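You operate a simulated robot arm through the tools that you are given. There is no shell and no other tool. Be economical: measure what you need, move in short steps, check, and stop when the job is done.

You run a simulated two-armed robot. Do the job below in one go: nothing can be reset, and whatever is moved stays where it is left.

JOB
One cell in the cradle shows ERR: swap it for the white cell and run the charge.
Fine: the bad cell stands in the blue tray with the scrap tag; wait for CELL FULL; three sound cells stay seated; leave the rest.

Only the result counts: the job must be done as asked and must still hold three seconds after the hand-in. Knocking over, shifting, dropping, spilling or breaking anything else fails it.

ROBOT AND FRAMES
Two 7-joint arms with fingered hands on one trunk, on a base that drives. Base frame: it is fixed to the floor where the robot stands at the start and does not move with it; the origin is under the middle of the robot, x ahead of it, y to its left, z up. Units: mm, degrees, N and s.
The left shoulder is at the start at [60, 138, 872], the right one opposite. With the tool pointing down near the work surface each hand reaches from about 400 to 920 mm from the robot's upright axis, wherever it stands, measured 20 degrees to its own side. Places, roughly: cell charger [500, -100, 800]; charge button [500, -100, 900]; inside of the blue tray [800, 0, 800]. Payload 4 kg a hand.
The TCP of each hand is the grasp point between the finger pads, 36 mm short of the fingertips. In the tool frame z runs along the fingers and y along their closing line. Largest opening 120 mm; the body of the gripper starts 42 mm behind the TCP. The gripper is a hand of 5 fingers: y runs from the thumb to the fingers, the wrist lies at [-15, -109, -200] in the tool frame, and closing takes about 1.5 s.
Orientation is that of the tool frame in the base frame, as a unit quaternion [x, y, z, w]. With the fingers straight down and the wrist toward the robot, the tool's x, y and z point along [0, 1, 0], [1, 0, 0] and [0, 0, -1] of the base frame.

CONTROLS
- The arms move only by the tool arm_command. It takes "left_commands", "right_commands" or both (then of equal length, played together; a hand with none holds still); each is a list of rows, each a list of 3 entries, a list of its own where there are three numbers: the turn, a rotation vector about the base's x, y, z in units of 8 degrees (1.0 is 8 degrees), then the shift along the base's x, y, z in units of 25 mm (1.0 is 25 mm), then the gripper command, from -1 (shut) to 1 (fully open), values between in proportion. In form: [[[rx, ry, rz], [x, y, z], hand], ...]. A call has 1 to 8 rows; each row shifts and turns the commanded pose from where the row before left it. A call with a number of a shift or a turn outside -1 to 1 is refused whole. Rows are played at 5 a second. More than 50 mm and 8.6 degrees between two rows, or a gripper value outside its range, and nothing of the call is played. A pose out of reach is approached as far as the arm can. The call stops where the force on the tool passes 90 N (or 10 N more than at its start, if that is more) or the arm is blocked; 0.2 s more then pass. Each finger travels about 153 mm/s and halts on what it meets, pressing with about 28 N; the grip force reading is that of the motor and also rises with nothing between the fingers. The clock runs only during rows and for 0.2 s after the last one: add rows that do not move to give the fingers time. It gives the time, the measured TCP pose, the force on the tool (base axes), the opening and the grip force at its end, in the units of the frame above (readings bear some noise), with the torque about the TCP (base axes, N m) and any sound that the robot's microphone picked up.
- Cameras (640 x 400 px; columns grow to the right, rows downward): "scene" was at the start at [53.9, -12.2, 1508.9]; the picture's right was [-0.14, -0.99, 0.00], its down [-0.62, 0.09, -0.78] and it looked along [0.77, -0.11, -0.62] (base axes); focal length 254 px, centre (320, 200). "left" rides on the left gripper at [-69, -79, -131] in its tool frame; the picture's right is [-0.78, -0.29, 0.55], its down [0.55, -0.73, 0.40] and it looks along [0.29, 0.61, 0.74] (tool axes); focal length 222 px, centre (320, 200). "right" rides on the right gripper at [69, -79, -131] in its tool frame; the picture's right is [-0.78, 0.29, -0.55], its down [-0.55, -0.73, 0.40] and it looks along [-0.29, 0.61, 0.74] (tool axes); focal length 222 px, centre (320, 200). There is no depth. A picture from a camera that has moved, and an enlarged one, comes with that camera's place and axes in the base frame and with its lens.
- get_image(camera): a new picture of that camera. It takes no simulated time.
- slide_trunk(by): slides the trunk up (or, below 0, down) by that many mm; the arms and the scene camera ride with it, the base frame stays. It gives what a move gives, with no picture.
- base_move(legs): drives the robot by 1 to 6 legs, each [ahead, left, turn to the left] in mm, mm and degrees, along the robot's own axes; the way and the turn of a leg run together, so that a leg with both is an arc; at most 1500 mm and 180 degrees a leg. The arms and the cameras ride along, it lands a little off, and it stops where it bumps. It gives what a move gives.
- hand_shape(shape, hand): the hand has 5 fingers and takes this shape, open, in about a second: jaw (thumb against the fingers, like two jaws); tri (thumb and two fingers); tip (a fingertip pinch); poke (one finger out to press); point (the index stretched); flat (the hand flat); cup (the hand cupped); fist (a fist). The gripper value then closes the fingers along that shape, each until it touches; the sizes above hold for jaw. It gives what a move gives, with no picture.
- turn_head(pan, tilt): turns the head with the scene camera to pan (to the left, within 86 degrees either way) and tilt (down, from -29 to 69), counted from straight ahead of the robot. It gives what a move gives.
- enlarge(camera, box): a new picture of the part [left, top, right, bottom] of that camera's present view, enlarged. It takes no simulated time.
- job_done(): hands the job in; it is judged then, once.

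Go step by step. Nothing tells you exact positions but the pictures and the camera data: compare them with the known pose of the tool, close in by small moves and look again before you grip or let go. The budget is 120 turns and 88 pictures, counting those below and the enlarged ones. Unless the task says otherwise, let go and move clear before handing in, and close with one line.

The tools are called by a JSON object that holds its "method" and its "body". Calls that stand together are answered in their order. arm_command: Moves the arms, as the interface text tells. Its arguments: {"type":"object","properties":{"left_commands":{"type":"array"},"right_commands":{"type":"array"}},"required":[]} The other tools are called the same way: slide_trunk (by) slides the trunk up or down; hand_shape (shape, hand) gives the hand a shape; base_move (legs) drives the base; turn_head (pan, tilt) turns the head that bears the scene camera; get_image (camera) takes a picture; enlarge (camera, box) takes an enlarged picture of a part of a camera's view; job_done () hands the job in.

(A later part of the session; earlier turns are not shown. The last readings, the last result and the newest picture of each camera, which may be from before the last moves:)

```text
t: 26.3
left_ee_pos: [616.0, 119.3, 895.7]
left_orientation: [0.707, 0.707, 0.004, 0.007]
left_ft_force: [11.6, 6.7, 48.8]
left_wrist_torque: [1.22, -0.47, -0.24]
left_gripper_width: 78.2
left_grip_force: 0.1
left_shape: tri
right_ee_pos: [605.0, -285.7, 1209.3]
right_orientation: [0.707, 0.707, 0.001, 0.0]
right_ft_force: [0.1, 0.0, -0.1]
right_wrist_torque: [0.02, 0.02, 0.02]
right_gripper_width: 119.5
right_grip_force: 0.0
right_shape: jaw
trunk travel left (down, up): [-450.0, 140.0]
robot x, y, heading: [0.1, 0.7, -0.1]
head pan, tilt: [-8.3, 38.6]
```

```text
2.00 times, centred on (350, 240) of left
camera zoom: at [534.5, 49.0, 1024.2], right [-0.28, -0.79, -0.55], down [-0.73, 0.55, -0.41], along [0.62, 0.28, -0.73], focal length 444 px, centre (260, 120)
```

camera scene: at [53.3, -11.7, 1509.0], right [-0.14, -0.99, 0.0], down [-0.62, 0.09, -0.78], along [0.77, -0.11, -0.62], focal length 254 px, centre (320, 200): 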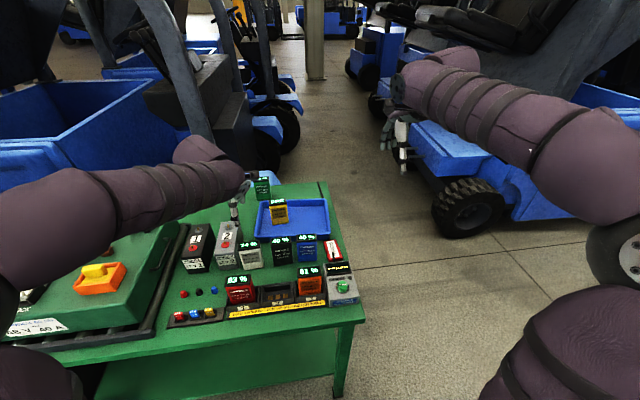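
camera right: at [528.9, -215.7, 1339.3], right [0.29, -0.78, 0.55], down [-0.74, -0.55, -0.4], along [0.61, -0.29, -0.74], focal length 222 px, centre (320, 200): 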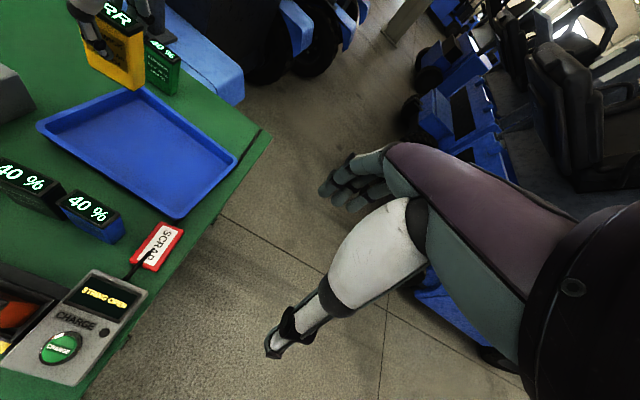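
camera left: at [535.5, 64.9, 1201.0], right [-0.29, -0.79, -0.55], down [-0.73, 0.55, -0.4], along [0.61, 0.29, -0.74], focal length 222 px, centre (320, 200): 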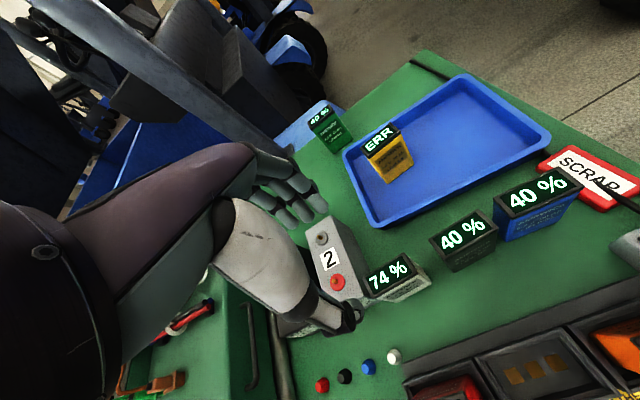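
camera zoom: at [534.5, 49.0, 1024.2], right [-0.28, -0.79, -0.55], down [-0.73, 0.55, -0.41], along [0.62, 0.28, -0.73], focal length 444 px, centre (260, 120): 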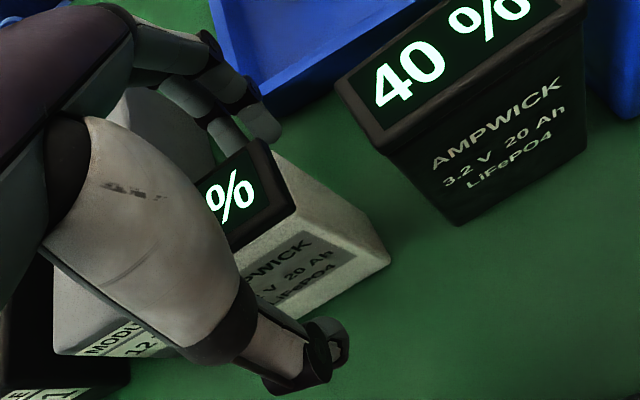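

Something is pressing at about +25 mm in y, most likely the folded fingers on the cell top. I'll back up 12 mm to clear it.

{"method": "arm_command", "body": {"left_commands": [[[0, 0, 0], [0, 0, 0.5], 0.3], [[0, 0, 0], [0, 0, 0], 0.3]]}}

{"method": "get_image", "body": {"camera": "left"}}

{"method": "enlarge", "body": {"camera": "scene", "box": [190, 210, 310, 300]}}

```text
t: 26.9
left_ee_pos: [612.1, 118.5, 897.8]
left_orientation: [0.707, 0.707, 0.0, -0.001]
left_ft_force: [0.8, -2.0, 2.3]
left_wrist_torque: [0.1, -0.04, -0.04]
left_gripper_width: 78.5
left_grip_force: 0.0
left_shape: tri
right_ee_pos: [606.4, -286.5, 1207.3]
right_orientation: [0.707, 0.707, 0.0, -0.001]
right_ft_force: [-0.1, 1.0, -0.4]
right_wrist_torque: [-0.04, 0.02, 0.0]
right_gripper_width: 119.8
right_grip_force: 0.0
right_shape: jaw
trunk travel left (down, up): [-450.0, 140.0]
robot x, y, heading: [2.5, -3.0, 0.1]
head pan, tilt: [-8.3, 38.6]
```

```text
52 pictures are left
camera left: at [532.5, 48.3, 1028.9], right [-0.29, -0.78, -0.55], down [-0.74, 0.55, -0.39], along [0.61, 0.29, -0.74], focal length 222 px, centre (320, 200)
```

left: 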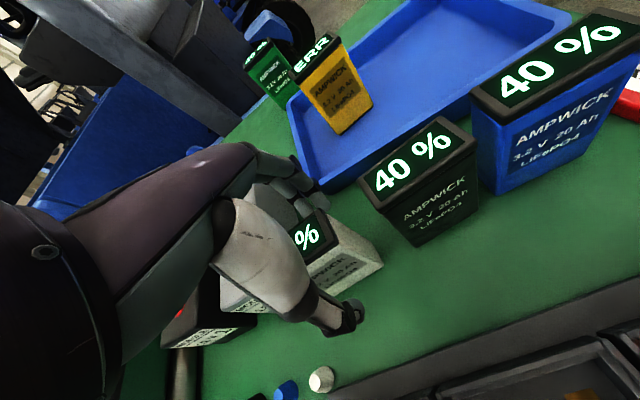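

```text
4.44 times, centred on (250, 255) of scene
camera zoom: at [53.7, -12.5, 1508.4], right [-0.14, -0.99, 0.0], down [-0.62, 0.09, -0.78], along [0.77, -0.11, -0.62], focal length 1129 px, centre (631, -44)
```

zoom: 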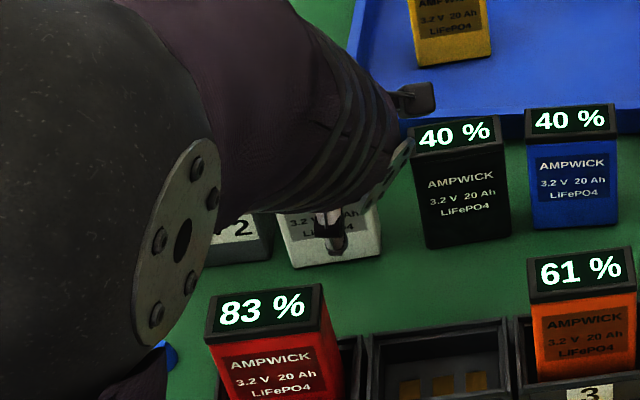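

{"method": "arm_command", "body": {"left_commands": [[[0, 0, 0], [0, 0, 0.1], 0.3], [[0, 0, 0], [0, 0, 0], 0], [[0, 0, 0], [0, 0, 0], -0.4], [[0, 0, 0], [0, 0, 0], -1], [[0, 0, 0], [0, 0, 0], -1], [[0, 0, 0], [0, 0, 0], -1], [[0, 0, 0], [0, 0, 0], -1], [[0, 0, 0], [0, 0, 0], -1]]}}

{"method": "get_image", "body": {"camera": "left"}}

```text
t: 28.7
left_ee_pos: [611.7, 117.8, 902.7]
left_orientation: [0.707, 0.708, 0.0, 0.0]
left_ft_force: [0.1, 0.2, -0.7]
left_wrist_torque: [-0.01, -0.03, -0.01]
left_gripper_width: 25.2
left_grip_force: 28.2
left_shape: tri
right_ee_pos: [606.8, -285.8, 1208.1]
right_orientation: [0.708, 0.707, 0.0, 0.001]
right_ft_force: [-0.3, 0.3, 0.1]
right_wrist_torque: [0.04, -0.05, 0.0]
right_gripper_width: 119.6
right_grip_force: 0.1
right_shape: jaw
trunk travel left (down, up): [-450.0, 140.0]
robot x, y, heading: [3.5, 0.5, -0.1]
head pan, tilt: [-8.3, 38.6]
```

```text
50 pictures are left
camera left: at [533.8, 48.5, 1032.8], right [-0.29, -0.78, -0.55], down [-0.74, 0.55, -0.4], along [0.61, 0.29, -0.74], focal length 222 px, centre (320, 200)
```

left: 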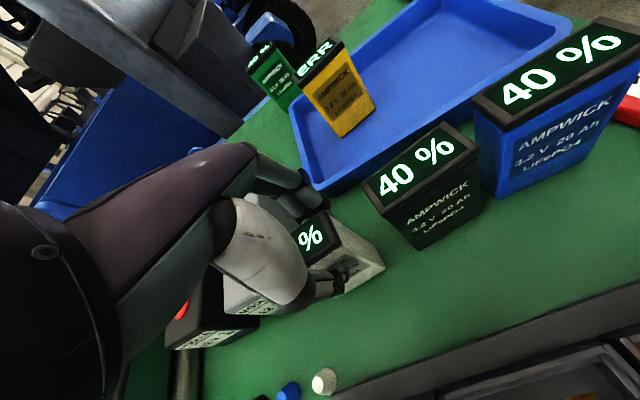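

Same 25 mm opening and 28 N grip as with the first cell. I'll lift gently and check.

{"method": "arm_command", "body": {"left_commands": [[[0, 0, 0], [0, 0, 0.3], -1], [[0, 0, 0], [0, 0, 0.4], -1], [[0, 0, 0], [0, 0, 0.5], -1], [[0, 0, 0], [0, 0, 0.5], -1], [[0, 0, 0], [0, 0, 0], -1]]}}

{"method": "get_image", "body": {"camera": "left"}}

{"method": "enlarge", "body": {"camera": "scene", "box": [190, 210, 310, 300]}}

```text
t: 29.9
left_ee_pos: [614.2, 117.9, 945.8]
left_orientation: [0.707, 0.707, 0.0, 0.0]
left_ft_force: [0.6, -0.3, -4.7]
left_wrist_torque: [-0.09, 0.01, 0.0]
left_gripper_width: 24.7
left_grip_force: 28.6
left_shape: tri
right_ee_pos: [607.2, -286.0, 1207.9]
right_orientation: [0.707, 0.707, 0.0, 0.0]
right_ft_force: [0.6, -0.8, -0.7]
right_wrist_torque: [0.03, 0.02, 0.03]
right_gripper_width: 119.5
right_grip_force: 0.0
right_shape: jaw
trunk travel left (down, up): [-450.0, 140.0]
robot x, y, heading: [0.9, -0.0, -0.1]
head pan, tilt: [-8.3, 38.6]
```

```text
49 pictures are left
camera left: at [534.6, 48.2, 1074.8], right [-0.29, -0.79, -0.55], down [-0.74, 0.55, -0.4], along [0.61, 0.29, -0.74], focal length 222 px, centre (320, 200)
```

left: 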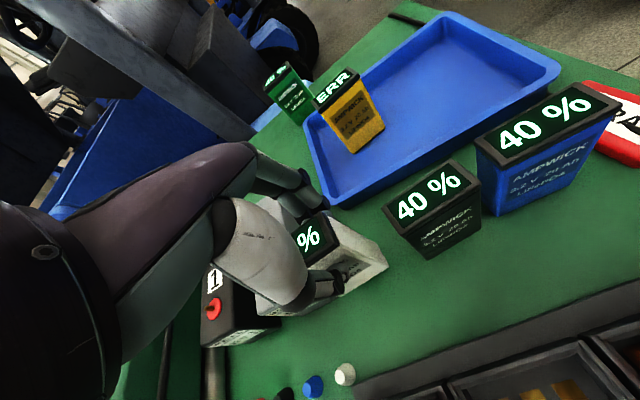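

```text
4.44 times, centred on (250, 255) of scene
camera zoom: at [54.3, -12.2, 1508.9], right [-0.14, -0.99, 0.0], down [-0.62, 0.09, -0.78], along [0.77, -0.11, -0.62], focal length 1129 px, centre (631, -44)
```

zoom: 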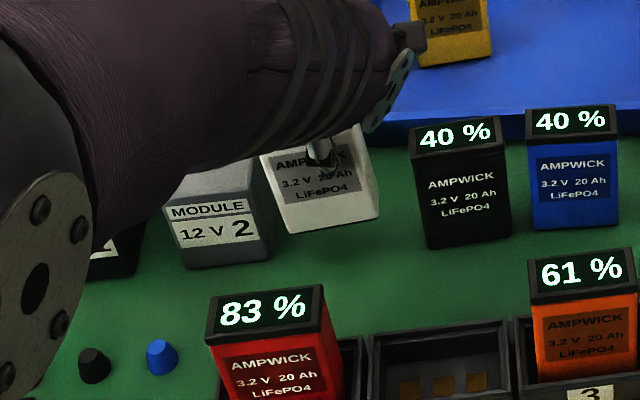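

The white cell is lifted cleanly. I'll raise it and move it above slot 2 (cell centre sits about +13 mm in y from TCP; slot centre about (476, 53)).

{"method": "arm_command", "body": {"left_commands": [[[0, 0, 0], [0, 0, 0.95], -1], [[0, 0, 0], [0, 0, 0.95], -1], [[0, 0, 0], [0, 0, 0.95], -1], [[0, 0, 0], [0, 0, 0.95], -1], [[0, 0, 0], [-0.69, -0.39, 0], -1], [[0, 0, 0], [-0.69, -0.39, 0], -1], [[0, 0, 0], [-0.69, -0.39, 0], -1], [[0, 0, 0], [-0.69, -0.39, 0], -1]]}}

{"method": "arm_command", "body": {"left_commands": [[[0, 0, 0], [-0.69, -0.39, 0], -1], [[0, 0, 0], [-0.69, -0.39, 0], -1], [[0, 0, 0], [-0.69, -0.39, 0], -1], [[0, 0, 0], [-0.69, -0.39, 0], -1], [[0, 0, 0], [0, 0, -0.6], -1], [[0, 0, 0], [0, 0, -0.6], -1], [[0, 0, 0], [0, 0, 0], -1]]}}

{"method": "enlarge", "body": {"camera": "left", "box": [240, 180, 480, 340]}}

{"method": "enlarge", "body": {"camera": "scene", "box": [205, 220, 325, 320]}}

```text
t: 31.7
left_ee_pos: [543.9, 80.8, 1041.2]
left_orientation: [0.706, 0.708, 0.001, 0.001]
left_ft_force: [0.4, -0.9, -4.3]
left_wrist_torque: [-0.02, 0.0, 0.01]
left_gripper_width: 24.9
left_grip_force: 27.7
left_shape: tri
right_ee_pos: [605.8, -286.4, 1207.9]
right_orientation: [0.707, 0.707, 0.0, 0.0]
right_ft_force: [-1.1, -0.7, -0.7]
right_wrist_torque: [0.01, 0.0, -0.02]
right_gripper_width: 119.7
right_grip_force: 0.0
right_shape: jaw
trunk travel left (down, up): [-450.0, 140.0]
robot x, y, heading: [0.0, -6.3, 0.0]
head pan, tilt: [-8.3, 38.6]
```

```text
t: 33.3
left_ee_pos: [474.9, 42.6, 1012.1]
left_orientation: [0.708, 0.706, 0.001, 0.0]
left_ft_force: [0.2, -0.5, -5.6]
left_wrist_torque: [-0.03, 0.02, 0.01]
left_gripper_width: 24.7
left_grip_force: 27.6
left_shape: tri
right_ee_pos: [607.0, -284.5, 1209.3]
right_orientation: [0.707, 0.707, 0.0, 0.0]
right_ft_force: [0.5, 0.2, 0.6]
right_wrist_torque: [0.02, -0.01, 0.0]
right_gripper_width: 119.6
right_grip_force: 0.0
right_shape: jaw
trunk travel left (down, up): [-450.0, 140.0]
robot x, y, heading: [0.1, -4.2, -0.2]
head pan, tilt: [-8.3, 38.6]
```

```text
2.50 times, centred on (360, 260) of left
camera zoom: at [395.9, -27.7, 1142.0], right [-0.29, -0.78, -0.55], down [-0.73, 0.55, -0.4], along [0.61, 0.29, -0.74], focal length 555 px, centre (220, 50)
```

zoom: 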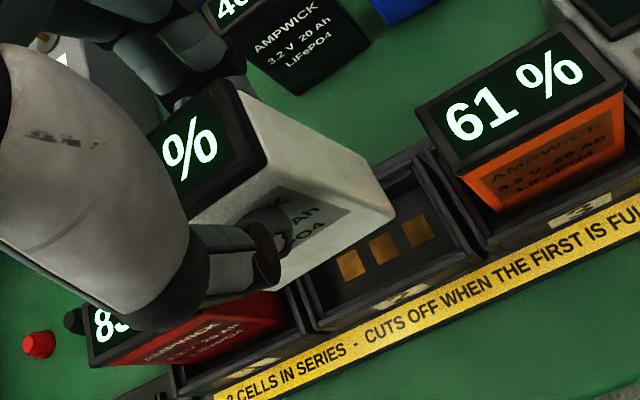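

```text
4.00 times, centred on (265, 270) of scene
camera zoom: at [54.1, -12.2, 1508.9], right [-0.14, -0.99, 0.0], down [-0.62, 0.09, -0.78], along [0.77, -0.11, -0.62], focal length 1016 px, centre (540, -80)
```

zoom: 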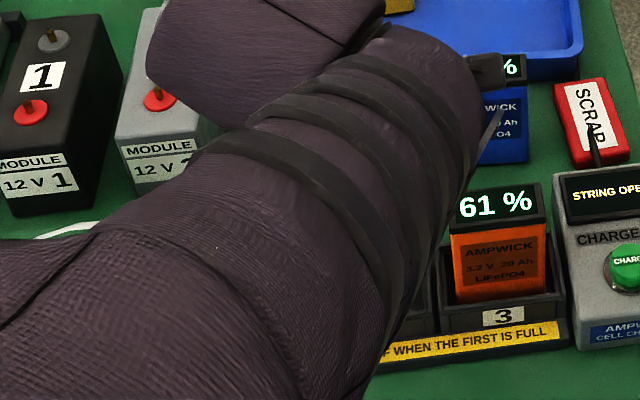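

The cell is about centred at (478, 53) over the slot, whose contact pads are at about (480, 52). I'll lower it to just above the slot and re-check.

{"method": "arm_command", "body": {"left_commands": [[[0, 0, 0], [0, -0.05, -0.6], -1], [[0, 0, 0], [0, 0, -0.6], -1], [[0, 0, 0], [0, 0, -0.6], -1], [[0, 0, 0], [0, 0, -0.5], -1], [[0, 0, 0], [0, 0, 0], -1]]}}

{"method": "enlarge", "body": {"camera": "left", "box": [240, 180, 480, 340]}}

{"method": "enlarge", "body": {"camera": "scene", "box": [205, 220, 325, 320]}}

```text
t: 34.5
left_ee_pos: [477.0, 41.3, 952.9]
left_orientation: [0.707, 0.707, 0.0, 0.001]
left_ft_force: [0.9, 0.1, -4.2]
left_wrist_torque: [-0.05, 0.03, -0.02]
left_gripper_width: 24.6
left_grip_force: 28.1
left_shape: tri
right_ee_pos: [607.2, -286.4, 1207.1]
right_orientation: [0.707, 0.707, 0.0, 0.0]
right_ft_force: [0.1, 0.2, -0.7]
right_wrist_torque: [-0.02, 0.03, 0.0]
right_gripper_width: 119.9
right_grip_force: 0.0
right_shape: jaw
trunk travel left (down, up): [-450.0, 140.0]
robot x, y, heading: [0.4, -0.0, -0.1]
head pan, tilt: [-8.3, 38.6]
```

```text
2.50 times, centred on (360, 260) of left
camera zoom: at [397.4, -29.2, 1083.2], right [-0.29, -0.78, -0.55], down [-0.73, 0.55, -0.4], along [0.61, 0.29, -0.74], focal length 555 px, centre (220, 50)
```

zoom: 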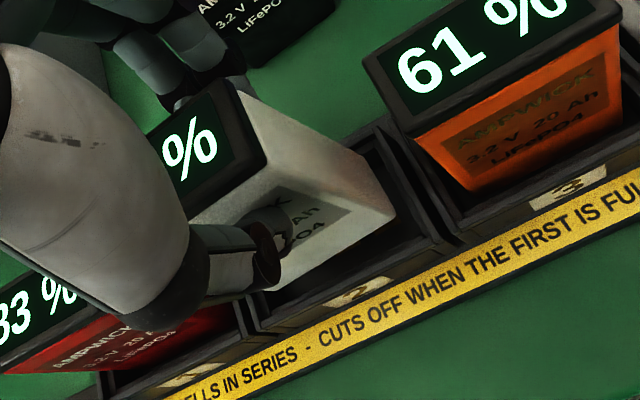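

```text
4.00 times, centred on (265, 270) of scene
camera zoom: at [54.1, -12.2, 1508.9], right [-0.14, -0.99, 0.0], down [-0.62, 0.09, -0.78], along [0.77, -0.11, -0.62], focal length 1016 px, centre (540, -80)
```

zoom: 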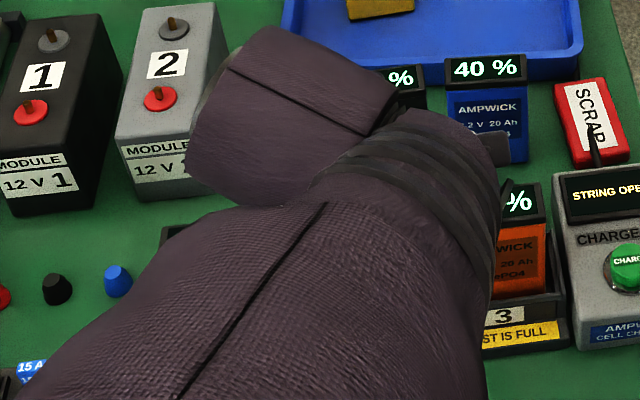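

At rim height the cell (x 465–494, y 19–86) lines up with its neighbours' positions and the slot. I'll lower it in small steps.

{"method": "arm_command", "body": {"left_commands": [[[0, 0, 0], [0, 0, -0.25], -1], [[0, 0, 0], [0, 0, -0.25], -1], [[0, 0, 0], [0, 0, -0.25], -1], [[0, 0, 0], [0, 0, -0.25], -1], [[0, 0, 0], [0, 0, 0], -1]]}}

{"method": "enlarge", "body": {"camera": "left", "box": [240, 180, 480, 340]}}

```text
t: 35.7
left_ee_pos: [475.1, 40.7, 927.6]
left_orientation: [0.706, 0.708, 0.001, 0.0]
left_ft_force: [0.6, 0.3, -4.6]
left_wrist_torque: [-0.04, 0.02, -0.01]
left_gripper_width: 24.7
left_grip_force: 28.4
left_shape: tri
right_ee_pos: [607.1, -285.9, 1209.1]
right_orientation: [0.707, 0.707, 0.001, 0.0]
right_ft_force: [1.0, 0.2, 0.1]
right_wrist_torque: [0.0, 0.03, -0.02]
right_gripper_width: 119.8
right_grip_force: 0.0
right_shape: jaw
trunk travel left (down, up): [-450.0, 140.0]
robot x, y, heading: [-0.1, -0.9, 0.1]
head pan, tilt: [-8.3, 38.6]
```

```text
2.50 times, centred on (360, 260) of left
camera zoom: at [396.7, -30.1, 1058.1], right [-0.29, -0.78, -0.55], down [-0.74, 0.55, -0.4], along [0.61, 0.29, -0.74], focal length 555 px, centre (220, 50)
```

zoom: 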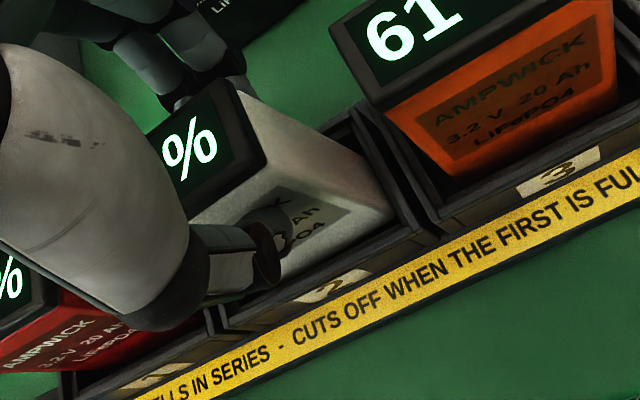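

The cell is entering the slot freely. I'll continue down.

{"method": "arm_command", "body": {"left_commands": [[[0, 0, 0], [0, 0, -0.16], -1], [[0, 0, 0], [0, 0, -0.16], -1], [[0, 0, 0], [0, 0, 0], -1]]}}

```text
t: 36.5
left_ee_pos: [476.4, 40.7, 921.8]
left_orientation: [0.707, 0.707, 0.002, 0.001]
left_ft_force: [-0.3, 0.5, -3.8]
left_wrist_torque: [-0.08, 0.02, -0.01]
left_gripper_width: 24.5
left_grip_force: 28.1
left_shape: tri
right_ee_pos: [606.5, -284.9, 1207.9]
right_orientation: [0.707, 0.707, 0.001, 0.0]
right_ft_force: [0.2, 0.9, 0.1]
right_wrist_torque: [0.01, 0.01, 0.0]
right_gripper_width: 119.8
right_grip_force: 0.1
right_shape: jaw
trunk travel left (down, up): [-450.0, 140.0]
robot x, y, heading: [-0.1, -2.1, 0.0]
head pan, tilt: [-8.3, 38.6]
```

{"method": "arm_command", "body": {"left_commands": [[[0, 0, 0], [0, 0, -0.1], -1], [[0, 0, 0], [0, 0, -0.1], -1], [[0, 0, 0], [0, 0, 0], -1]]}}

```text
t: 37.3
left_ee_pos: [474.6, 38.9, 916.2]
left_orientation: [0.707, 0.707, 0.001, 0.002]
left_ft_force: [0.6, -1.2, 3.8]
left_wrist_torque: [0.01, -0.01, 0.0]
left_gripper_width: 24.8
left_grip_force: 27.8
left_shape: tri
right_ee_pos: [605.6, -285.4, 1208.4]
right_orientation: [0.707, 0.707, 0.0, 0.0]
right_ft_force: [-0.1, 0.2, 0.9]
right_wrist_torque: [-0.01, -0.01, -0.04]
right_gripper_width: 119.9
right_grip_force: 0.0
right_shape: jaw
trunk travel left (down, up): [-450.0, 140.0]
robot x, y, heading: [-1.1, 1.5, 0.1]
head pan, tilt: [-8.3, 38.6]
```

Contact came at about the expected seated height. I'll look before releasing.

{"method": "get_image", "body": {"camera": "left"}}

{"method": "enlarge", "body": {"camera": "left", "box": [240, 180, 480, 340]}}

```text
42 pictures are left
camera left: at [396.1, -30.9, 1046.4], right [-0.29, -0.79, -0.55], down [-0.73, 0.55, -0.4], along [0.61, 0.29, -0.73], focal length 222 px, centre (320, 200)
```

left: 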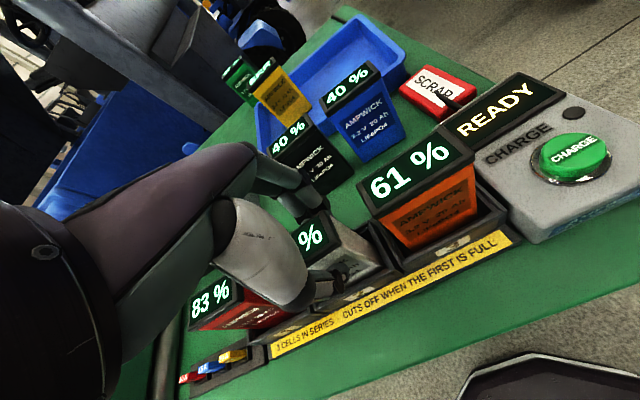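

```text
2.50 times, centred on (360, 260) of left
camera zoom: at [396.1, -30.9, 1046.4], right [-0.29, -0.79, -0.55], down [-0.73, 0.55, -0.4], along [0.61, 0.29, -0.73], focal length 555 px, centre (220, 50)
```

zoom: 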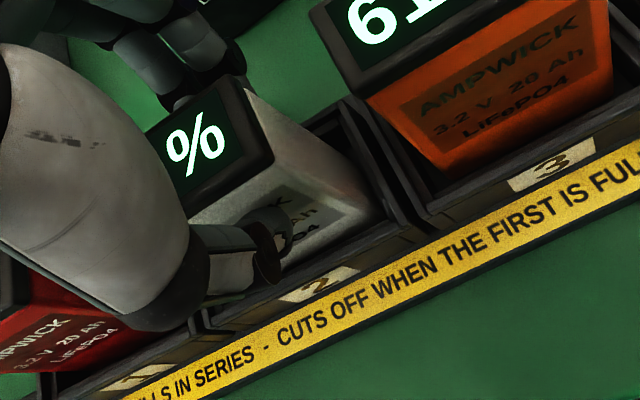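

The panel reads READY, so the cell is seated. I'll release and lift straight up, then back to a clear spot.

{"method": "arm_command", "body": {"left_commands": [[[0, 0, 0], [0, 0, 0], -0.4], [[0, 0, 0], [0, 0, 0], -0.2], [[0, 0, 0], [0, 0, 0], 0], [[0, 0, 0], [0, 0, 0], 0.3], [[0, 0, 0], [0, 0, 0], 0.3], [[0, 0, 0], [0, 0, 0.3], 0.3], [[0, 0, 0], [0, 0, 0.7], 0.3], [[0, 0, 0], [0, 0, 1], 0.3]]}}

{"method": "arm_command", "body": {"left_commands": [[[0, 0, 0], [0, 0, 1], 0.3], [[0, 0, 0], [0, 0, 1], 0.3], [[0, 0, 0], [0, 0, 1], 0.3], [[0, 0, 0], [0, 0.8, 1], 0.3], [[0, 0, 0], [0, 1, 1], 0.3], [[0, 0, 0], [0, 1, 1], 0.3], [[0, 0, 0], [0.5, 1, 1], 0.3], [[0, 0, 0], [0.5, 1, 1], 0.3]]}}

{"method": "arm_command", "body": {"left_commands": [[[0, 0, 0], [1, 1, 0.7], 0.3], [[0, 0, 0], [1, 1, 0], 0.3], [[0, 0, 0], [1, 1, 0], 0.3], [[0, 0, 0], [1, 0.5, 0], 0.3]]}}

{"method": "hand_shape", "body": {"hand": "right", "shape": "poke"}}

{"method": "get_image", "body": {"camera": "scene"}}

{"method": "get_image", "body": {"camera": "right"}}

```text
t: 39.1
left_ee_pos: [474.5, 40.1, 967.9]
left_orientation: [0.707, 0.707, 0.001, 0.001]
left_ft_force: [0.5, 0.2, 0.0]
left_wrist_torque: [-0.01, -0.02, 0.03]
left_gripper_width: 77.7
left_grip_force: 0.1
left_shape: tri
right_ee_pos: [605.8, -286.0, 1207.3]
right_orientation: [0.707, 0.707, 0.001, -0.001]
right_ft_force: [0.0, -0.5, 0.1]
right_wrist_torque: [-0.05, -0.01, -0.01]
right_gripper_width: 119.8
right_grip_force: 0.1
right_shape: jaw
trunk travel left (down, up): [-450.0, 140.0]
robot x, y, heading: [-0.0, -0.9, -0.1]
head pan, tilt: [-8.3, 38.6]
```

```text
t: 40.9
left_ee_pos: [502.2, 164.9, 1166.4]
left_orientation: [0.706, 0.708, 0.001, 0.001]
left_ft_force: [0.6, -0.4, 0.0]
left_wrist_torque: [0.02, 0.03, -0.01]
left_gripper_width: 77.8
left_grip_force: 0.1
left_shape: tri
right_ee_pos: [607.6, -285.7, 1208.0]
right_orientation: [0.708, 0.707, 0.0, 0.0]
right_ft_force: [0.1, 0.2, 0.8]
right_wrist_torque: [0.01, 0.0, -0.03]
right_gripper_width: 119.6
right_grip_force: 0.1
right_shape: jaw
trunk travel left (down, up): [-450.0, 140.0]
robot x, y, heading: [-0.2, -1.0, 0.0]
head pan, tilt: [-8.3, 38.6]
```

```text
t: 41.9
left_ee_pos: [600.2, 248.1, 1185.2]
left_orientation: [0.707, 0.707, 0.001, 0.0]
left_ft_force: [0.8, 0.0, -0.8]
left_wrist_torque: [0.01, 0.02, -0.01]
left_gripper_width: 77.6
left_grip_force: 0.0
left_shape: tri
right_ee_pos: [607.5, -286.2, 1208.4]
right_orientation: [0.707, 0.707, -0.001, 0.0]
right_ft_force: [0.0, 0.4, 1.0]
right_wrist_torque: [-0.02, 0.03, 0.0]
right_gripper_width: 119.6
right_grip_force: 0.0
right_shape: jaw
trunk travel left (down, up): [-450.0, 140.0]
robot x, y, heading: [1.3, -1.9, -0.1]
head pan, tilt: [-8.3, 38.6]
```

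```text
t: 42.8
left_ee_pos: [600.0, 248.3, 1186.0]
left_orientation: [0.707, 0.708, 0.001, 0.001]
left_ft_force: [-0.5, 0.3, -0.5]
left_wrist_torque: [-0.01, 0.01, 0.01]
left_gripper_width: 77.4
left_grip_force: 0.0
left_shape: tri
right_ee_pos: [606.7, -286.0, 1208.6]
right_orientation: [0.707, 0.707, 0.0, 0.0]
right_ft_force: [0.1, 0.9, -0.1]
right_wrist_torque: [0.01, 0.0, -0.02]
right_gripper_width: 0.0
right_grip_force: 0.0
right_shape: poke
trunk travel left (down, up): [-450.0, 140.0]
robot x, y, heading: [-1.5, 0.7, -0.0]
head pan, tilt: [-8.3, 38.6]
```

```text
40 pictures are left
camera scene: at [53.8, -12.2, 1508.9], right [-0.14, -0.99, 0.0], down [-0.62, 0.09, -0.78], along [0.77, -0.11, -0.62], focal length 254 px, centre (320, 200)
```

scene: 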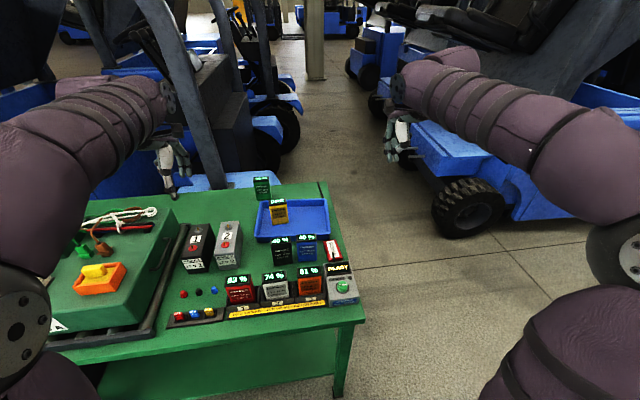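

```text
39 pictures are left
camera right: at [528.4, -215.8, 1339.5], right [0.29, -0.78, 0.55], down [-0.73, -0.55, -0.4], along [0.61, -0.29, -0.74], focal length 222 px, centre (320, 200)
```

right: 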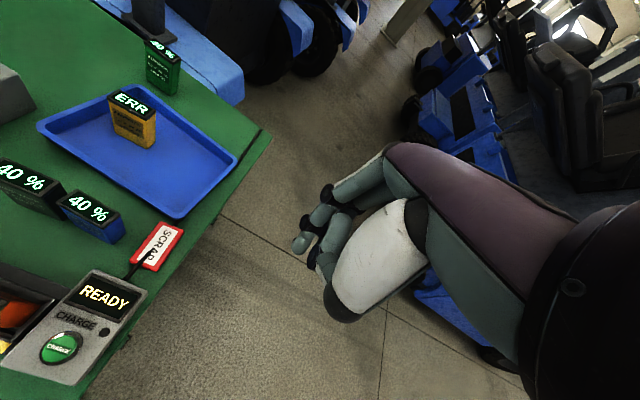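

The cradle reads 83/74/61 and the panel READY. The right hand is in poke shape, with its fingertip about (+8, +4, -40) from the TCP. I'll move it toward the button.

{"method": "arm_command", "body": {"right_commands": [[[0, 0, 0], [-0.77, 0.71, -0.9], -1], [[0, 0, 0], [-0.77, 0.71, -0.9], -1], [[0, 0, 0], [-0.77, 0.71, -0.9], -1], [[0, 0, 0], [-0.77, 0.71, -0.9], -1], [[0, 0, 0], [-0.77, 0.71, -0.9], -1], [[0, 0, 0], [-0.77, 0.71, -0.9], -1], [[0, 0, 0], [-0.77, 0.71, -0.9], -1], [[0, 0, 0], [-0.77, 0.71, -0.9], -1]]}}

{"method": "get_image", "body": {"camera": "right"}}

{"method": "enlarge", "body": {"camera": "scene", "box": [260, 200, 420, 320]}}

```text
t: 44.6
left_ee_pos: [599.1, 248.3, 1186.1]
left_orientation: [0.707, 0.708, 0.0, 0.001]
left_ft_force: [0.0, 0.0, -0.5]
left_wrist_torque: [0.02, -0.02, 0.02]
left_gripper_width: 77.6
left_grip_force: 0.0
left_shape: tri
right_ee_pos: [452.8, -140.4, 1026.8]
right_orientation: [0.707, 0.707, 0.0, 0.0]
right_ft_force: [0.2, 0.1, 0.1]
right_wrist_torque: [0.0, -0.01, 0.01]
right_gripper_width: 0.0
right_grip_force: 0.1
right_shape: poke
trunk travel left (down, up): [-450.0, 140.0]
robot x, y, heading: [1.2, 1.0, -0.1]
head pan, tilt: [-8.3, 38.6]
```

```text
38 pictures are left
camera right: at [374.8, -71.1, 1158.6], right [0.29, -0.79, 0.55], down [-0.74, -0.55, -0.4], along [0.61, -0.29, -0.74], focal length 222 px, centre (320, 200)
```

right: 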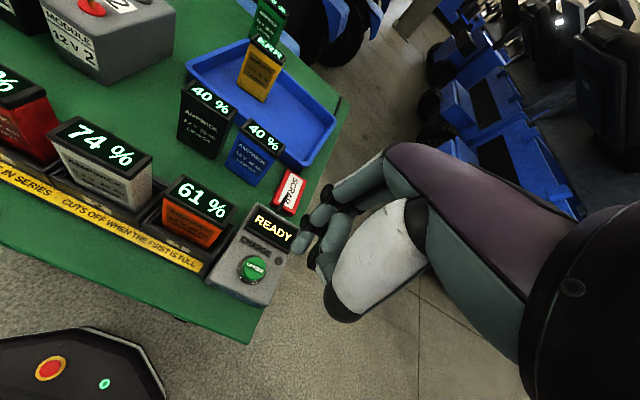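

```text
3.33 times, centred on (340, 260) of scene
camera zoom: at [53.7, -12.1, 1509.0], right [-0.14, -0.99, 0.0], down [-0.62, 0.09, -0.78], along [0.77, -0.11, -0.62], focal length 846 px, centre (253, 0)
```

zoom: 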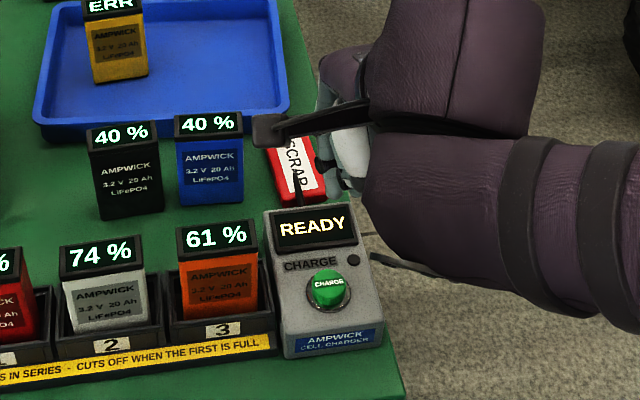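

The button is at about (466, -139, 842). I'll adjust and descend close to it.

{"method": "arm_command", "body": {"right_commands": [[[0, 0, 0], [0.22, -0.08, -0.9], -1], [[0, 0, 0], [0, 0, -0.9], -1], [[0, 0, 0], [0, 0, -0.9], -1], [[0, 0, 0], [0, 0, -0.9], -1], [[0, 0, 0], [0, 0, -0.9], -1], [[0, 0, 0], [0, 0, 0], -1]]}}

{"method": "enlarge", "body": {"camera": "right", "box": [160, 150, 400, 350]}}

{"method": "enlarge", "body": {"camera": "scene", "box": [280, 230, 400, 320]}}

```text
t: 46.0
left_ee_pos: [599.3, 248.8, 1185.0]
left_orientation: [0.707, 0.708, 0.001, 0.002]
left_ft_force: [0.0, 0.8, 0.2]
left_wrist_torque: [0.01, -0.05, 0.01]
left_gripper_width: 77.7
left_grip_force: 0.1
left_shape: tri
right_ee_pos: [459.7, -142.1, 954.1]
right_orientation: [0.707, 0.708, 0.0, 0.0]
right_ft_force: [0.0, 0.7, -0.9]
right_wrist_torque: [-0.04, 0.0, -0.03]
right_gripper_width: 0.0
right_grip_force: 0.1
right_shape: poke
right hand out of reach, approached as far as the arm can: row 2, 3, 4
trunk travel left (down, up): [-450.0, 140.0]
robot x, y, heading: [0.5, 0.8, 0.1]
head pan, tilt: [-8.3, 38.6]
```

```text
2.00 times, centred on (280, 250) of right
camera zoom: at [380.8, -72.4, 1084.6], right [0.29, -0.78, 0.55], down [-0.73, -0.55, -0.4], along [0.61, -0.29, -0.74], focal length 444 px, centre (400, 100)
```

zoom: 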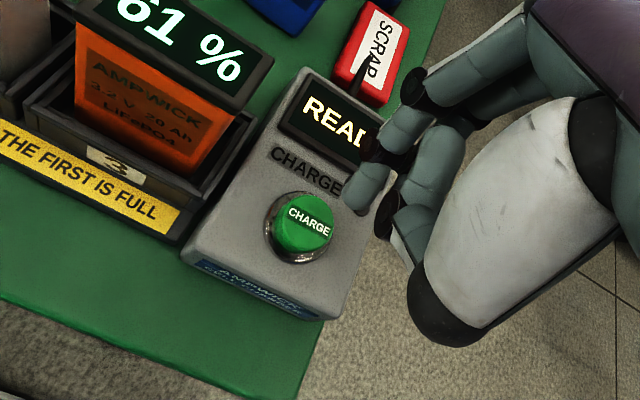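

```text
4.44 times, centred on (340, 275) of scene
camera zoom: at [52.4, -11.0, 1509.0], right [-0.14, -0.99, 0.0], down [-0.62, 0.09, -0.78], along [0.77, -0.11, -0.62], focal length 1129 px, centre (231, -133)
```

zoom: 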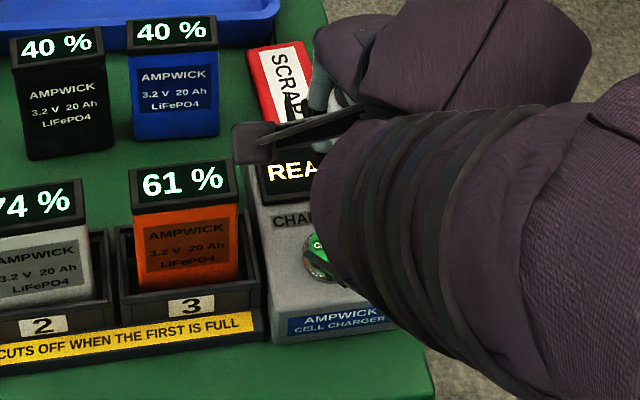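

Some rows were reported out of reach, so I'll try a further small descent.

{"method": "arm_command", "body": {"right_commands": [[[0, 0, 0], [0, 0, -0.5], -1], [[0, 0, 0], [0, 0, -0.5], -1], [[0, 0, 0], [0, 0, 0], -1]]}}

```text
t: 46.8
left_ee_pos: [599.5, 248.0, 1185.2]
left_orientation: [0.706, 0.708, 0.001, 0.0]
left_ft_force: [0.0, -0.4, -0.3]
left_wrist_torque: [-0.05, -0.02, -0.05]
left_gripper_width: 77.5
left_grip_force: 0.1
left_shape: tri
right_ee_pos: [458.8, -143.9, 927.8]
right_orientation: [0.707, 0.707, 0.0, 0.0]
right_ft_force: [0.7, -0.4, 0.8]
right_wrist_torque: [0.03, 0.0, 0.0]
right_gripper_width: 0.0
right_grip_force: 0.0
right_shape: poke
trunk travel left (down, up): [-450.0, 140.0]
robot x, y, heading: [0.5, -1.7, 0.2]
head pan, tilt: [-8.3, 38.6]
```

{"method": "enlarge", "body": {"camera": "right", "box": [220, 180, 380, 300]}}

```text
3.33 times, centred on (300, 240) of right
camera zoom: at [381.4, -74.0, 1059.4], right [0.29, -0.78, 0.55], down [-0.73, -0.55, -0.4], along [0.61, -0.29, -0.74], focal length 740 px, centre (387, 67)
```

zoom: 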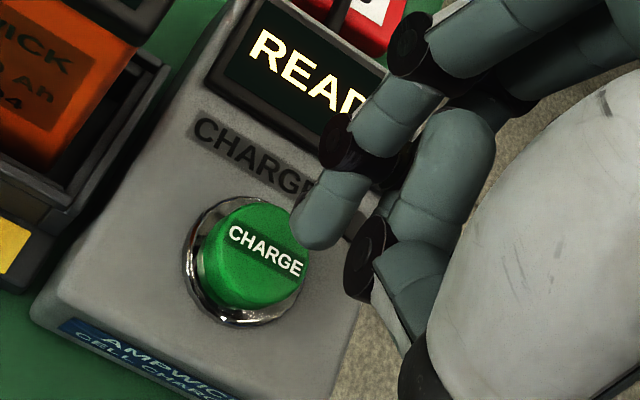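

The fingertip is within 5 mm of the button centre. I'll shift +5 mm in x and lower to just above the button.

{"method": "arm_command", "body": {"right_commands": [[[0, 0, 0], [0.2, 0, -0.4], -1], [[0, 0, 0], [0, 0, -0.4], -1], [[0, 0, 0], [0, 0, -0.4], -1], [[0, 0, 0], [0, 0, 0], -1]]}}

{"method": "enlarge", "body": {"camera": "right", "box": [220, 180, 380, 300]}}

```text
t: 47.8
left_ee_pos: [600.1, 248.0, 1185.0]
left_orientation: [0.706, 0.708, 0.001, 0.001]
left_ft_force: [0.3, 0.3, -0.4]
left_wrist_torque: [0.0, 0.01, -0.02]
left_gripper_width: 78.0
left_grip_force: 0.1
left_shape: tri
right_ee_pos: [462.7, -144.1, 899.2]
right_orientation: [0.708, 0.707, 0.001, 0.0]
right_ft_force: [-0.1, -0.1, -0.3]
right_wrist_torque: [-0.01, -0.01, -0.01]
right_gripper_width: 0.2
right_grip_force: 0.0
right_shape: poke
trunk travel left (down, up): [-450.0, 140.0]
robot x, y, heading: [-2.5, 3.0, -0.0]
head pan, tilt: [-8.3, 38.6]
```

```text
3.33 times, centred on (300, 240) of right
camera zoom: at [385.1, -72.9, 1030.1], right [0.29, -0.78, 0.55], down [-0.74, -0.55, -0.4], along [0.61, -0.29, -0.74], focal length 740 px, centre (387, 67)
```

zoom: 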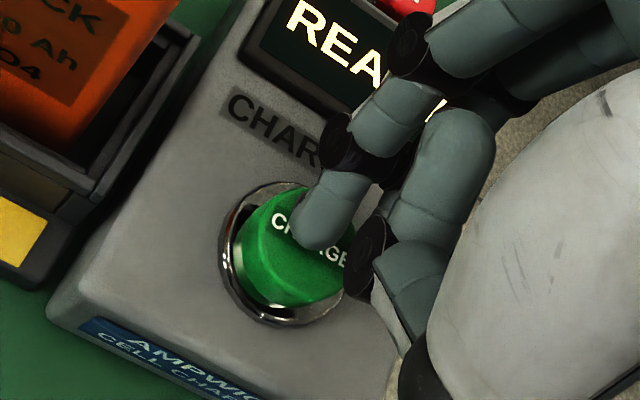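

{"method": "arm_command", "body": {"right_commands": [[[0, 0, 0], [0.05, 0, -0.12], -1], [[0, 0, 0], [0.05, 0, -0.12], -1], [[0, 0, 0], [0, 0, -0.12], -1], [[0, 0, 0], [0, 0, -0.12], -1], [[0, 0, 0], [0, 0, 0], -1]]}}

{"method": "enlarge", "body": {"camera": "right", "box": [220, 180, 380, 300]}}

```text
t: 49.0
left_ee_pos: [598.8, 247.6, 1185.9]
left_orientation: [0.706, 0.708, 0.001, 0.001]
left_ft_force: [0.2, 0.0, -0.4]
left_wrist_torque: [0.05, -0.01, 0.04]
left_gripper_width: 77.5
left_grip_force: 0.2
left_shape: tri
right_ee_pos: [466.5, -143.0, 890.1]
right_orientation: [0.707, 0.707, 0.001, 0.001]
right_ft_force: [0.4, -1.6, 9.8]
right_wrist_torque: [0.03, -0.03, 0.04]
right_gripper_width: 0.0
right_grip_force: 0.0
right_shape: poke
trunk travel left (down, up): [-450.0, 140.0]
robot x, y, heading: [-4.8, 2.3, -0.1]
head pan, tilt: [-8.3, 38.6]
heard: click
```

```text
3.33 times, centred on (300, 240) of right
camera zoom: at [387.9, -73.2, 1019.8], right [0.29, -0.79, 0.55], down [-0.73, -0.55, -0.4], along [0.61, -0.29, -0.74], focal length 740 px, centre (387, 67)
```

zoom: 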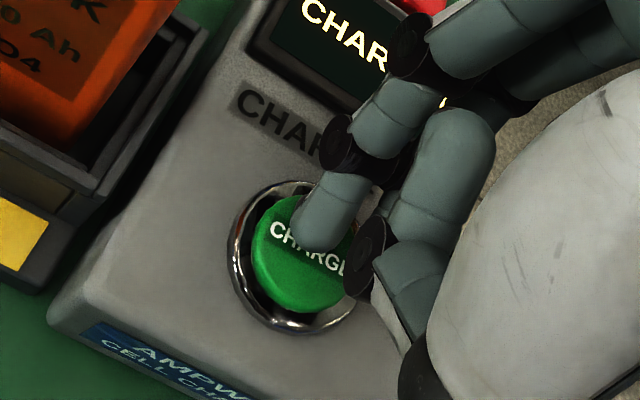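

Click heard and the panel says CHARGING. I'll lift off, move back over the SCRAP tag while it charges, and inspect the tag.

{"method": "arm_command", "body": {"right_commands": [[[0, 0, 0], [0, 0, 0.6], -1], [[0, 0, 0], [0, 0, 1], -1], [[0, 0, 0], [0, 0, 1], -1], [[0, 0, 0], [0, 0, 1], -1], [[0, 0, 0], [0, 0, 1], -1], [[0, 0, 0], [1, 0, 0.4], -1], [[0, 0, 0], [1, 0, 0], -1], [[0, 0, 0], [1, 0, 0], -1]]}}

{"method": "arm_command", "body": {"right_commands": [[[0, 0, 0], [1, 0, 0], -1], [[0, 0, 0], [1, 0, 0], -1], [[0, 0, 0], [1, 0, 0], -1], [[0, 0, 0], [0.5, 0, 0], -1], [[0, 0, 0], [0, 0, 0], -1]]}}

{"method": "hand_shape", "body": {"hand": "right", "shape": "jaw"}}

{"method": "get_image", "body": {"camera": "right"}}

{"method": "get_image", "body": {"camera": "scene"}}

```text
t: 50.8
left_ee_pos: [601.0, 247.7, 1185.8]
left_orientation: [0.706, 0.708, 0.001, 0.001]
left_ft_force: [-0.2, 0.0, -0.8]
left_wrist_torque: [0.01, -0.01, 0.0]
left_gripper_width: 77.7
left_grip_force: 0.2
left_shape: tri
right_ee_pos: [542.2, -145.6, 1011.7]
right_orientation: [0.707, 0.707, 0.0, 0.0]
right_ft_force: [0.8, 0.5, -0.7]
right_wrist_torque: [-0.02, -0.02, 0.0]
right_gripper_width: 0.0
right_grip_force: 0.0
right_shape: poke
trunk travel left (down, up): [-450.0, 140.0]
robot x, y, heading: [0.1, 1.4, -0.2]
head pan, tilt: [-8.3, 38.6]
```

```text
t: 52.0
left_ee_pos: [599.5, 248.0, 1185.2]
left_orientation: [0.707, 0.708, 0.0, 0.001]
left_ft_force: [0.7, -0.5, -0.1]
left_wrist_torque: [-0.02, 0.02, 0.0]
left_gripper_width: 77.7
left_grip_force: 0.0
left_shape: tri
right_ee_pos: [629.0, -147.0, 1012.6]
right_orientation: [0.707, 0.707, 0.0, 0.001]
right_ft_force: [0.1, -0.2, -0.1]
right_wrist_torque: [-0.02, 0.0, -0.01]
right_gripper_width: 0.0
right_grip_force: 0.1
right_shape: poke
trunk travel left (down, up): [-450.0, 140.0]
robot x, y, heading: [1.0, 0.6, 0.0]
head pan, tilt: [-8.3, 38.6]
```

```text
t: 52.9
left_ee_pos: [601.6, 247.8, 1184.5]
left_orientation: [0.706, 0.708, 0.001, 0.001]
left_ft_force: [-0.1, 0.0, 0.4]
left_wrist_torque: [0.0, -0.03, 0.03]
left_gripper_width: 77.6
left_grip_force: 0.1
left_shape: tri
right_ee_pos: [628.9, -147.9, 1013.6]
right_orientation: [0.707, 0.707, 0.001, 0.0]
right_ft_force: [0.0, 0.2, 0.9]
right_wrist_torque: [-0.02, 0.0, -0.05]
right_gripper_width: 119.8
right_grip_force: 0.1
right_shape: jaw
trunk travel left (down, up): [-450.0, 140.0]
robot x, y, heading: [0.1, 0.7, 0.1]
head pan, tilt: [-8.3, 38.6]
```

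```text
31 pictures are left
camera right: at [550.9, -77.1, 1145.0], right [0.29, -0.78, 0.55], down [-0.73, -0.55, -0.4], along [0.61, -0.29, -0.74], focal length 222 px, centre (320, 200)
```

right: 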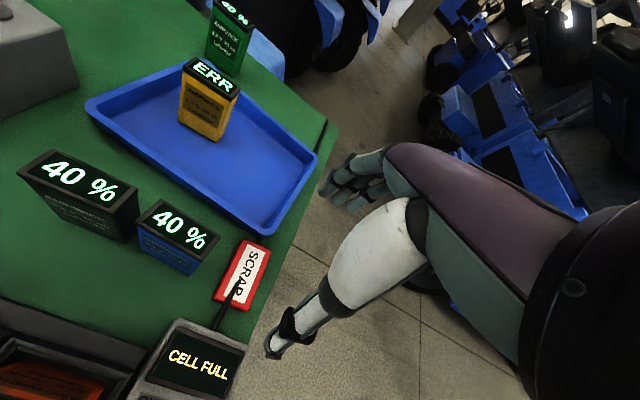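

```text
30 pictures are left
camera scene: at [53.9, -12.1, 1508.9], right [-0.14, -0.99, 0.0], down [-0.62, 0.09, -0.78], along [0.77, -0.11, -0.62], focal length 254 px, centre (320, 200)
```

scene: 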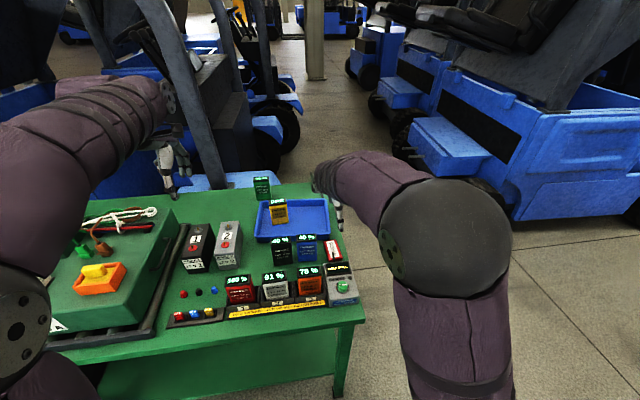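

CELL FULL is displayed already. Now I'll look closely at the tag.

{"method": "enlarge", "body": {"camera": "right", "box": [190, 220, 310, 350]}}

{"method": "enlarge", "body": {"camera": "scene", "box": [305, 225, 365, 270]}}

```text
3.08 times, centred on (250, 285) of right
camera zoom: at [550.9, -77.1, 1145.0], right [0.29, -0.78, 0.55], down [-0.73, -0.55, -0.4], along [0.61, -0.29, -0.74], focal length 684 px, centre (535, -62)
```

zoom: 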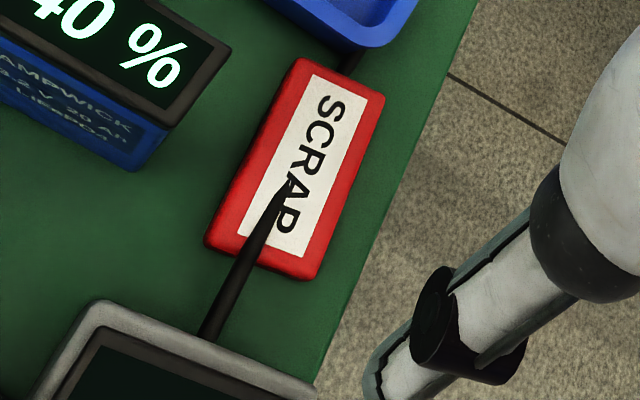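

```text
8.89 times, centred on (335, 248) of scene
camera zoom: at [53.9, -12.1, 1508.9], right [-0.14, -0.99, 0.0], down [-0.62, 0.09, -0.78], along [0.77, -0.11, -0.62], focal length 2257 px, centre (187, -222)
```

zoom: 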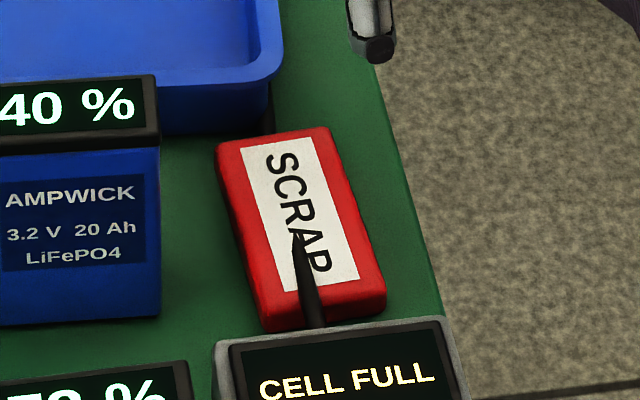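

The tag is a loose block about 86 × 47 mm at (637, -142), yaw about +4°, resting on the table with the charger just in front. I read the job as the cell and the scrap tag both in the tray. I'll turn the right hand 90° so it closes across the 47 mm width, in tri shape.

{"method": "hand_shape", "body": {"hand": "right", "shape": "tri"}}

{"method": "arm_command", "body": {"right_commands": [[[0, 0, 1], [0, 0, 0.6], 0.2], [[0, 0, 1], [0, 0, 0.4], 0.2], [[0, 0, 1], [0, 0, 0], 0.2], [[0, 0, 1], [0, 0, 0], 0.2], [[0, 0, 1], [0, 0, 0], 0.2], [[0, 0, 1], [0, 0, 0], 0.2], [[0, 0, 1], [0, 0, 0], 0.2], [[0, 0, 1], [0, 0, 0], 0.2]]}}

{"method": "arm_command", "body": {"right_commands": [[[0, 0, 1], [0.1, 0, 0], 0.2], [[0, 0, 1], [0.1, 0.1, 0], 0.2], [[0, 0, 1], [0.1, 0.1, 0], 0.2], [[0, 0, 0.6], [0.1, 0, 0], 0.2], [[0, 0, 0], [0, 0, 0], 0.2]]}}

{"method": "get_image", "body": {"camera": "right"}}

{"method": "get_image", "body": {"camera": "scene"}}

```text
t: 53.8
left_ee_pos: [598.6, 247.6, 1186.6]
left_orientation: [0.707, 0.707, 0.001, 0.001]
left_ft_force: [-0.4, -0.1, 0.6]
left_wrist_torque: [-0.01, -0.01, -0.02]
left_gripper_width: 77.9
left_grip_force: 0.0
left_shape: tri
right_ee_pos: [630.5, -146.7, 1014.3]
right_orientation: [0.707, 0.707, 0.0, -0.001]
right_ft_force: [0.1, -0.5, -0.2]
right_wrist_torque: [-0.02, -0.04, 0.0]
right_gripper_width: 120.2
right_grip_force: 0.1
right_shape: tri
trunk travel left (down, up): [-450.0, 140.0]
robot x, y, heading: [-0.2, -2.0, 0.1]
head pan, tilt: [-8.3, 38.6]
```

```text
t: 55.6
left_ee_pos: [601.0, 250.0, 1185.3]
left_orientation: [0.706, 0.708, 0.0, 0.001]
left_ft_force: [-0.9, 1.0, 0.2]
left_wrist_torque: [-0.03, 0.01, 0.02]
left_gripper_width: 77.7
left_grip_force: 0.1
left_shape: tri
right_ee_pos: [631.1, -117.0, 1058.1]
right_orientation: [0.224, 0.975, 0.0, 0.0]
right_ft_force: [0.0, 0.4, -0.1]
right_wrist_torque: [-0.03, -0.02, 0.02]
right_gripper_width: 72.1
right_grip_force: 0.1
right_shape: tri
right hand out of reach, approached as far as the arm can: row 8
trunk travel left (down, up): [-450.0, 140.0]
robot x, y, heading: [-4.0, -1.6, 0.0]
head pan, tilt: [-8.3, 38.6]
```

```text
t: 56.8
left_ee_pos: [600.2, 248.8, 1185.7]
left_orientation: [0.707, 0.707, 0.001, 0.001]
left_ft_force: [1.0, -0.5, 0.1]
left_wrist_torque: [-0.01, 0.01, 0.0]
left_gripper_width: 77.9
left_grip_force: 0.2
left_shape: tri
right_ee_pos: [618.0, -27.3, 1132.7]
right_orientation: [0.044, 0.999, 0.0, 0.0]
right_ft_force: [0.7, 0.1, -0.5]
right_wrist_torque: [0.01, 0.04, -0.01]
right_gripper_width: 72.2
right_grip_force: 0.0
right_shape: tri
right hand out of reach, approached as far as the arm can: row 1, 2, 3, 4
trunk travel left (down, up): [-450.0, 140.0]
robot x, y, heading: [4.3, -0.4, -0.5]
head pan, tilt: [-8.3, 38.6]
```

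```text
27 pictures are left
camera right: at [542.2, -98.3, 1263.9], right [0.81, 0.22, 0.55], down [0.48, -0.78, -0.4], along [0.34, 0.58, -0.74], focal length 222 px, centre (320, 200)
```

right: 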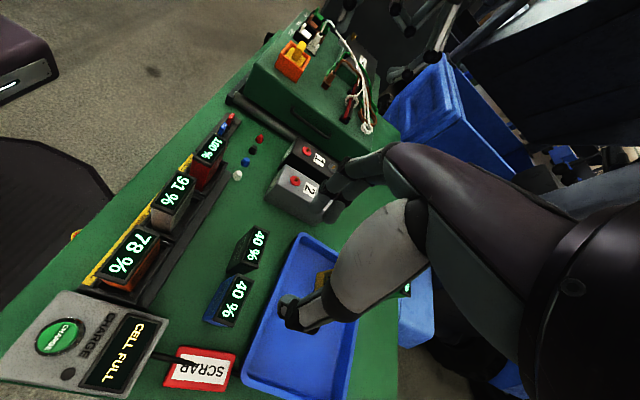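

```text
26 pictures are left
camera scene: at [54.0, -12.4, 1508.9], right [-0.14, -0.99, 0.0], down [-0.62, 0.09, -0.78], along [0.77, -0.11, -0.62], focal length 254 px, centre (320, 200)
```

scene: 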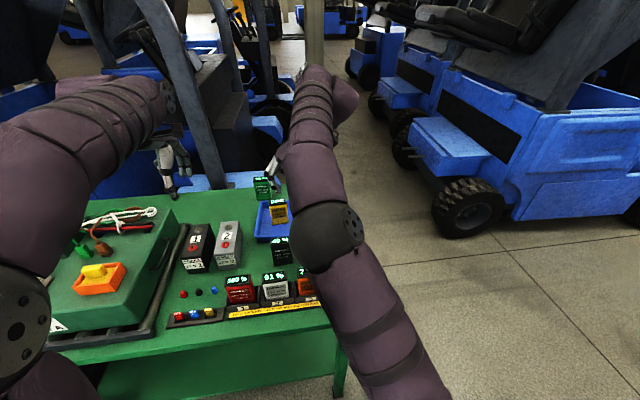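

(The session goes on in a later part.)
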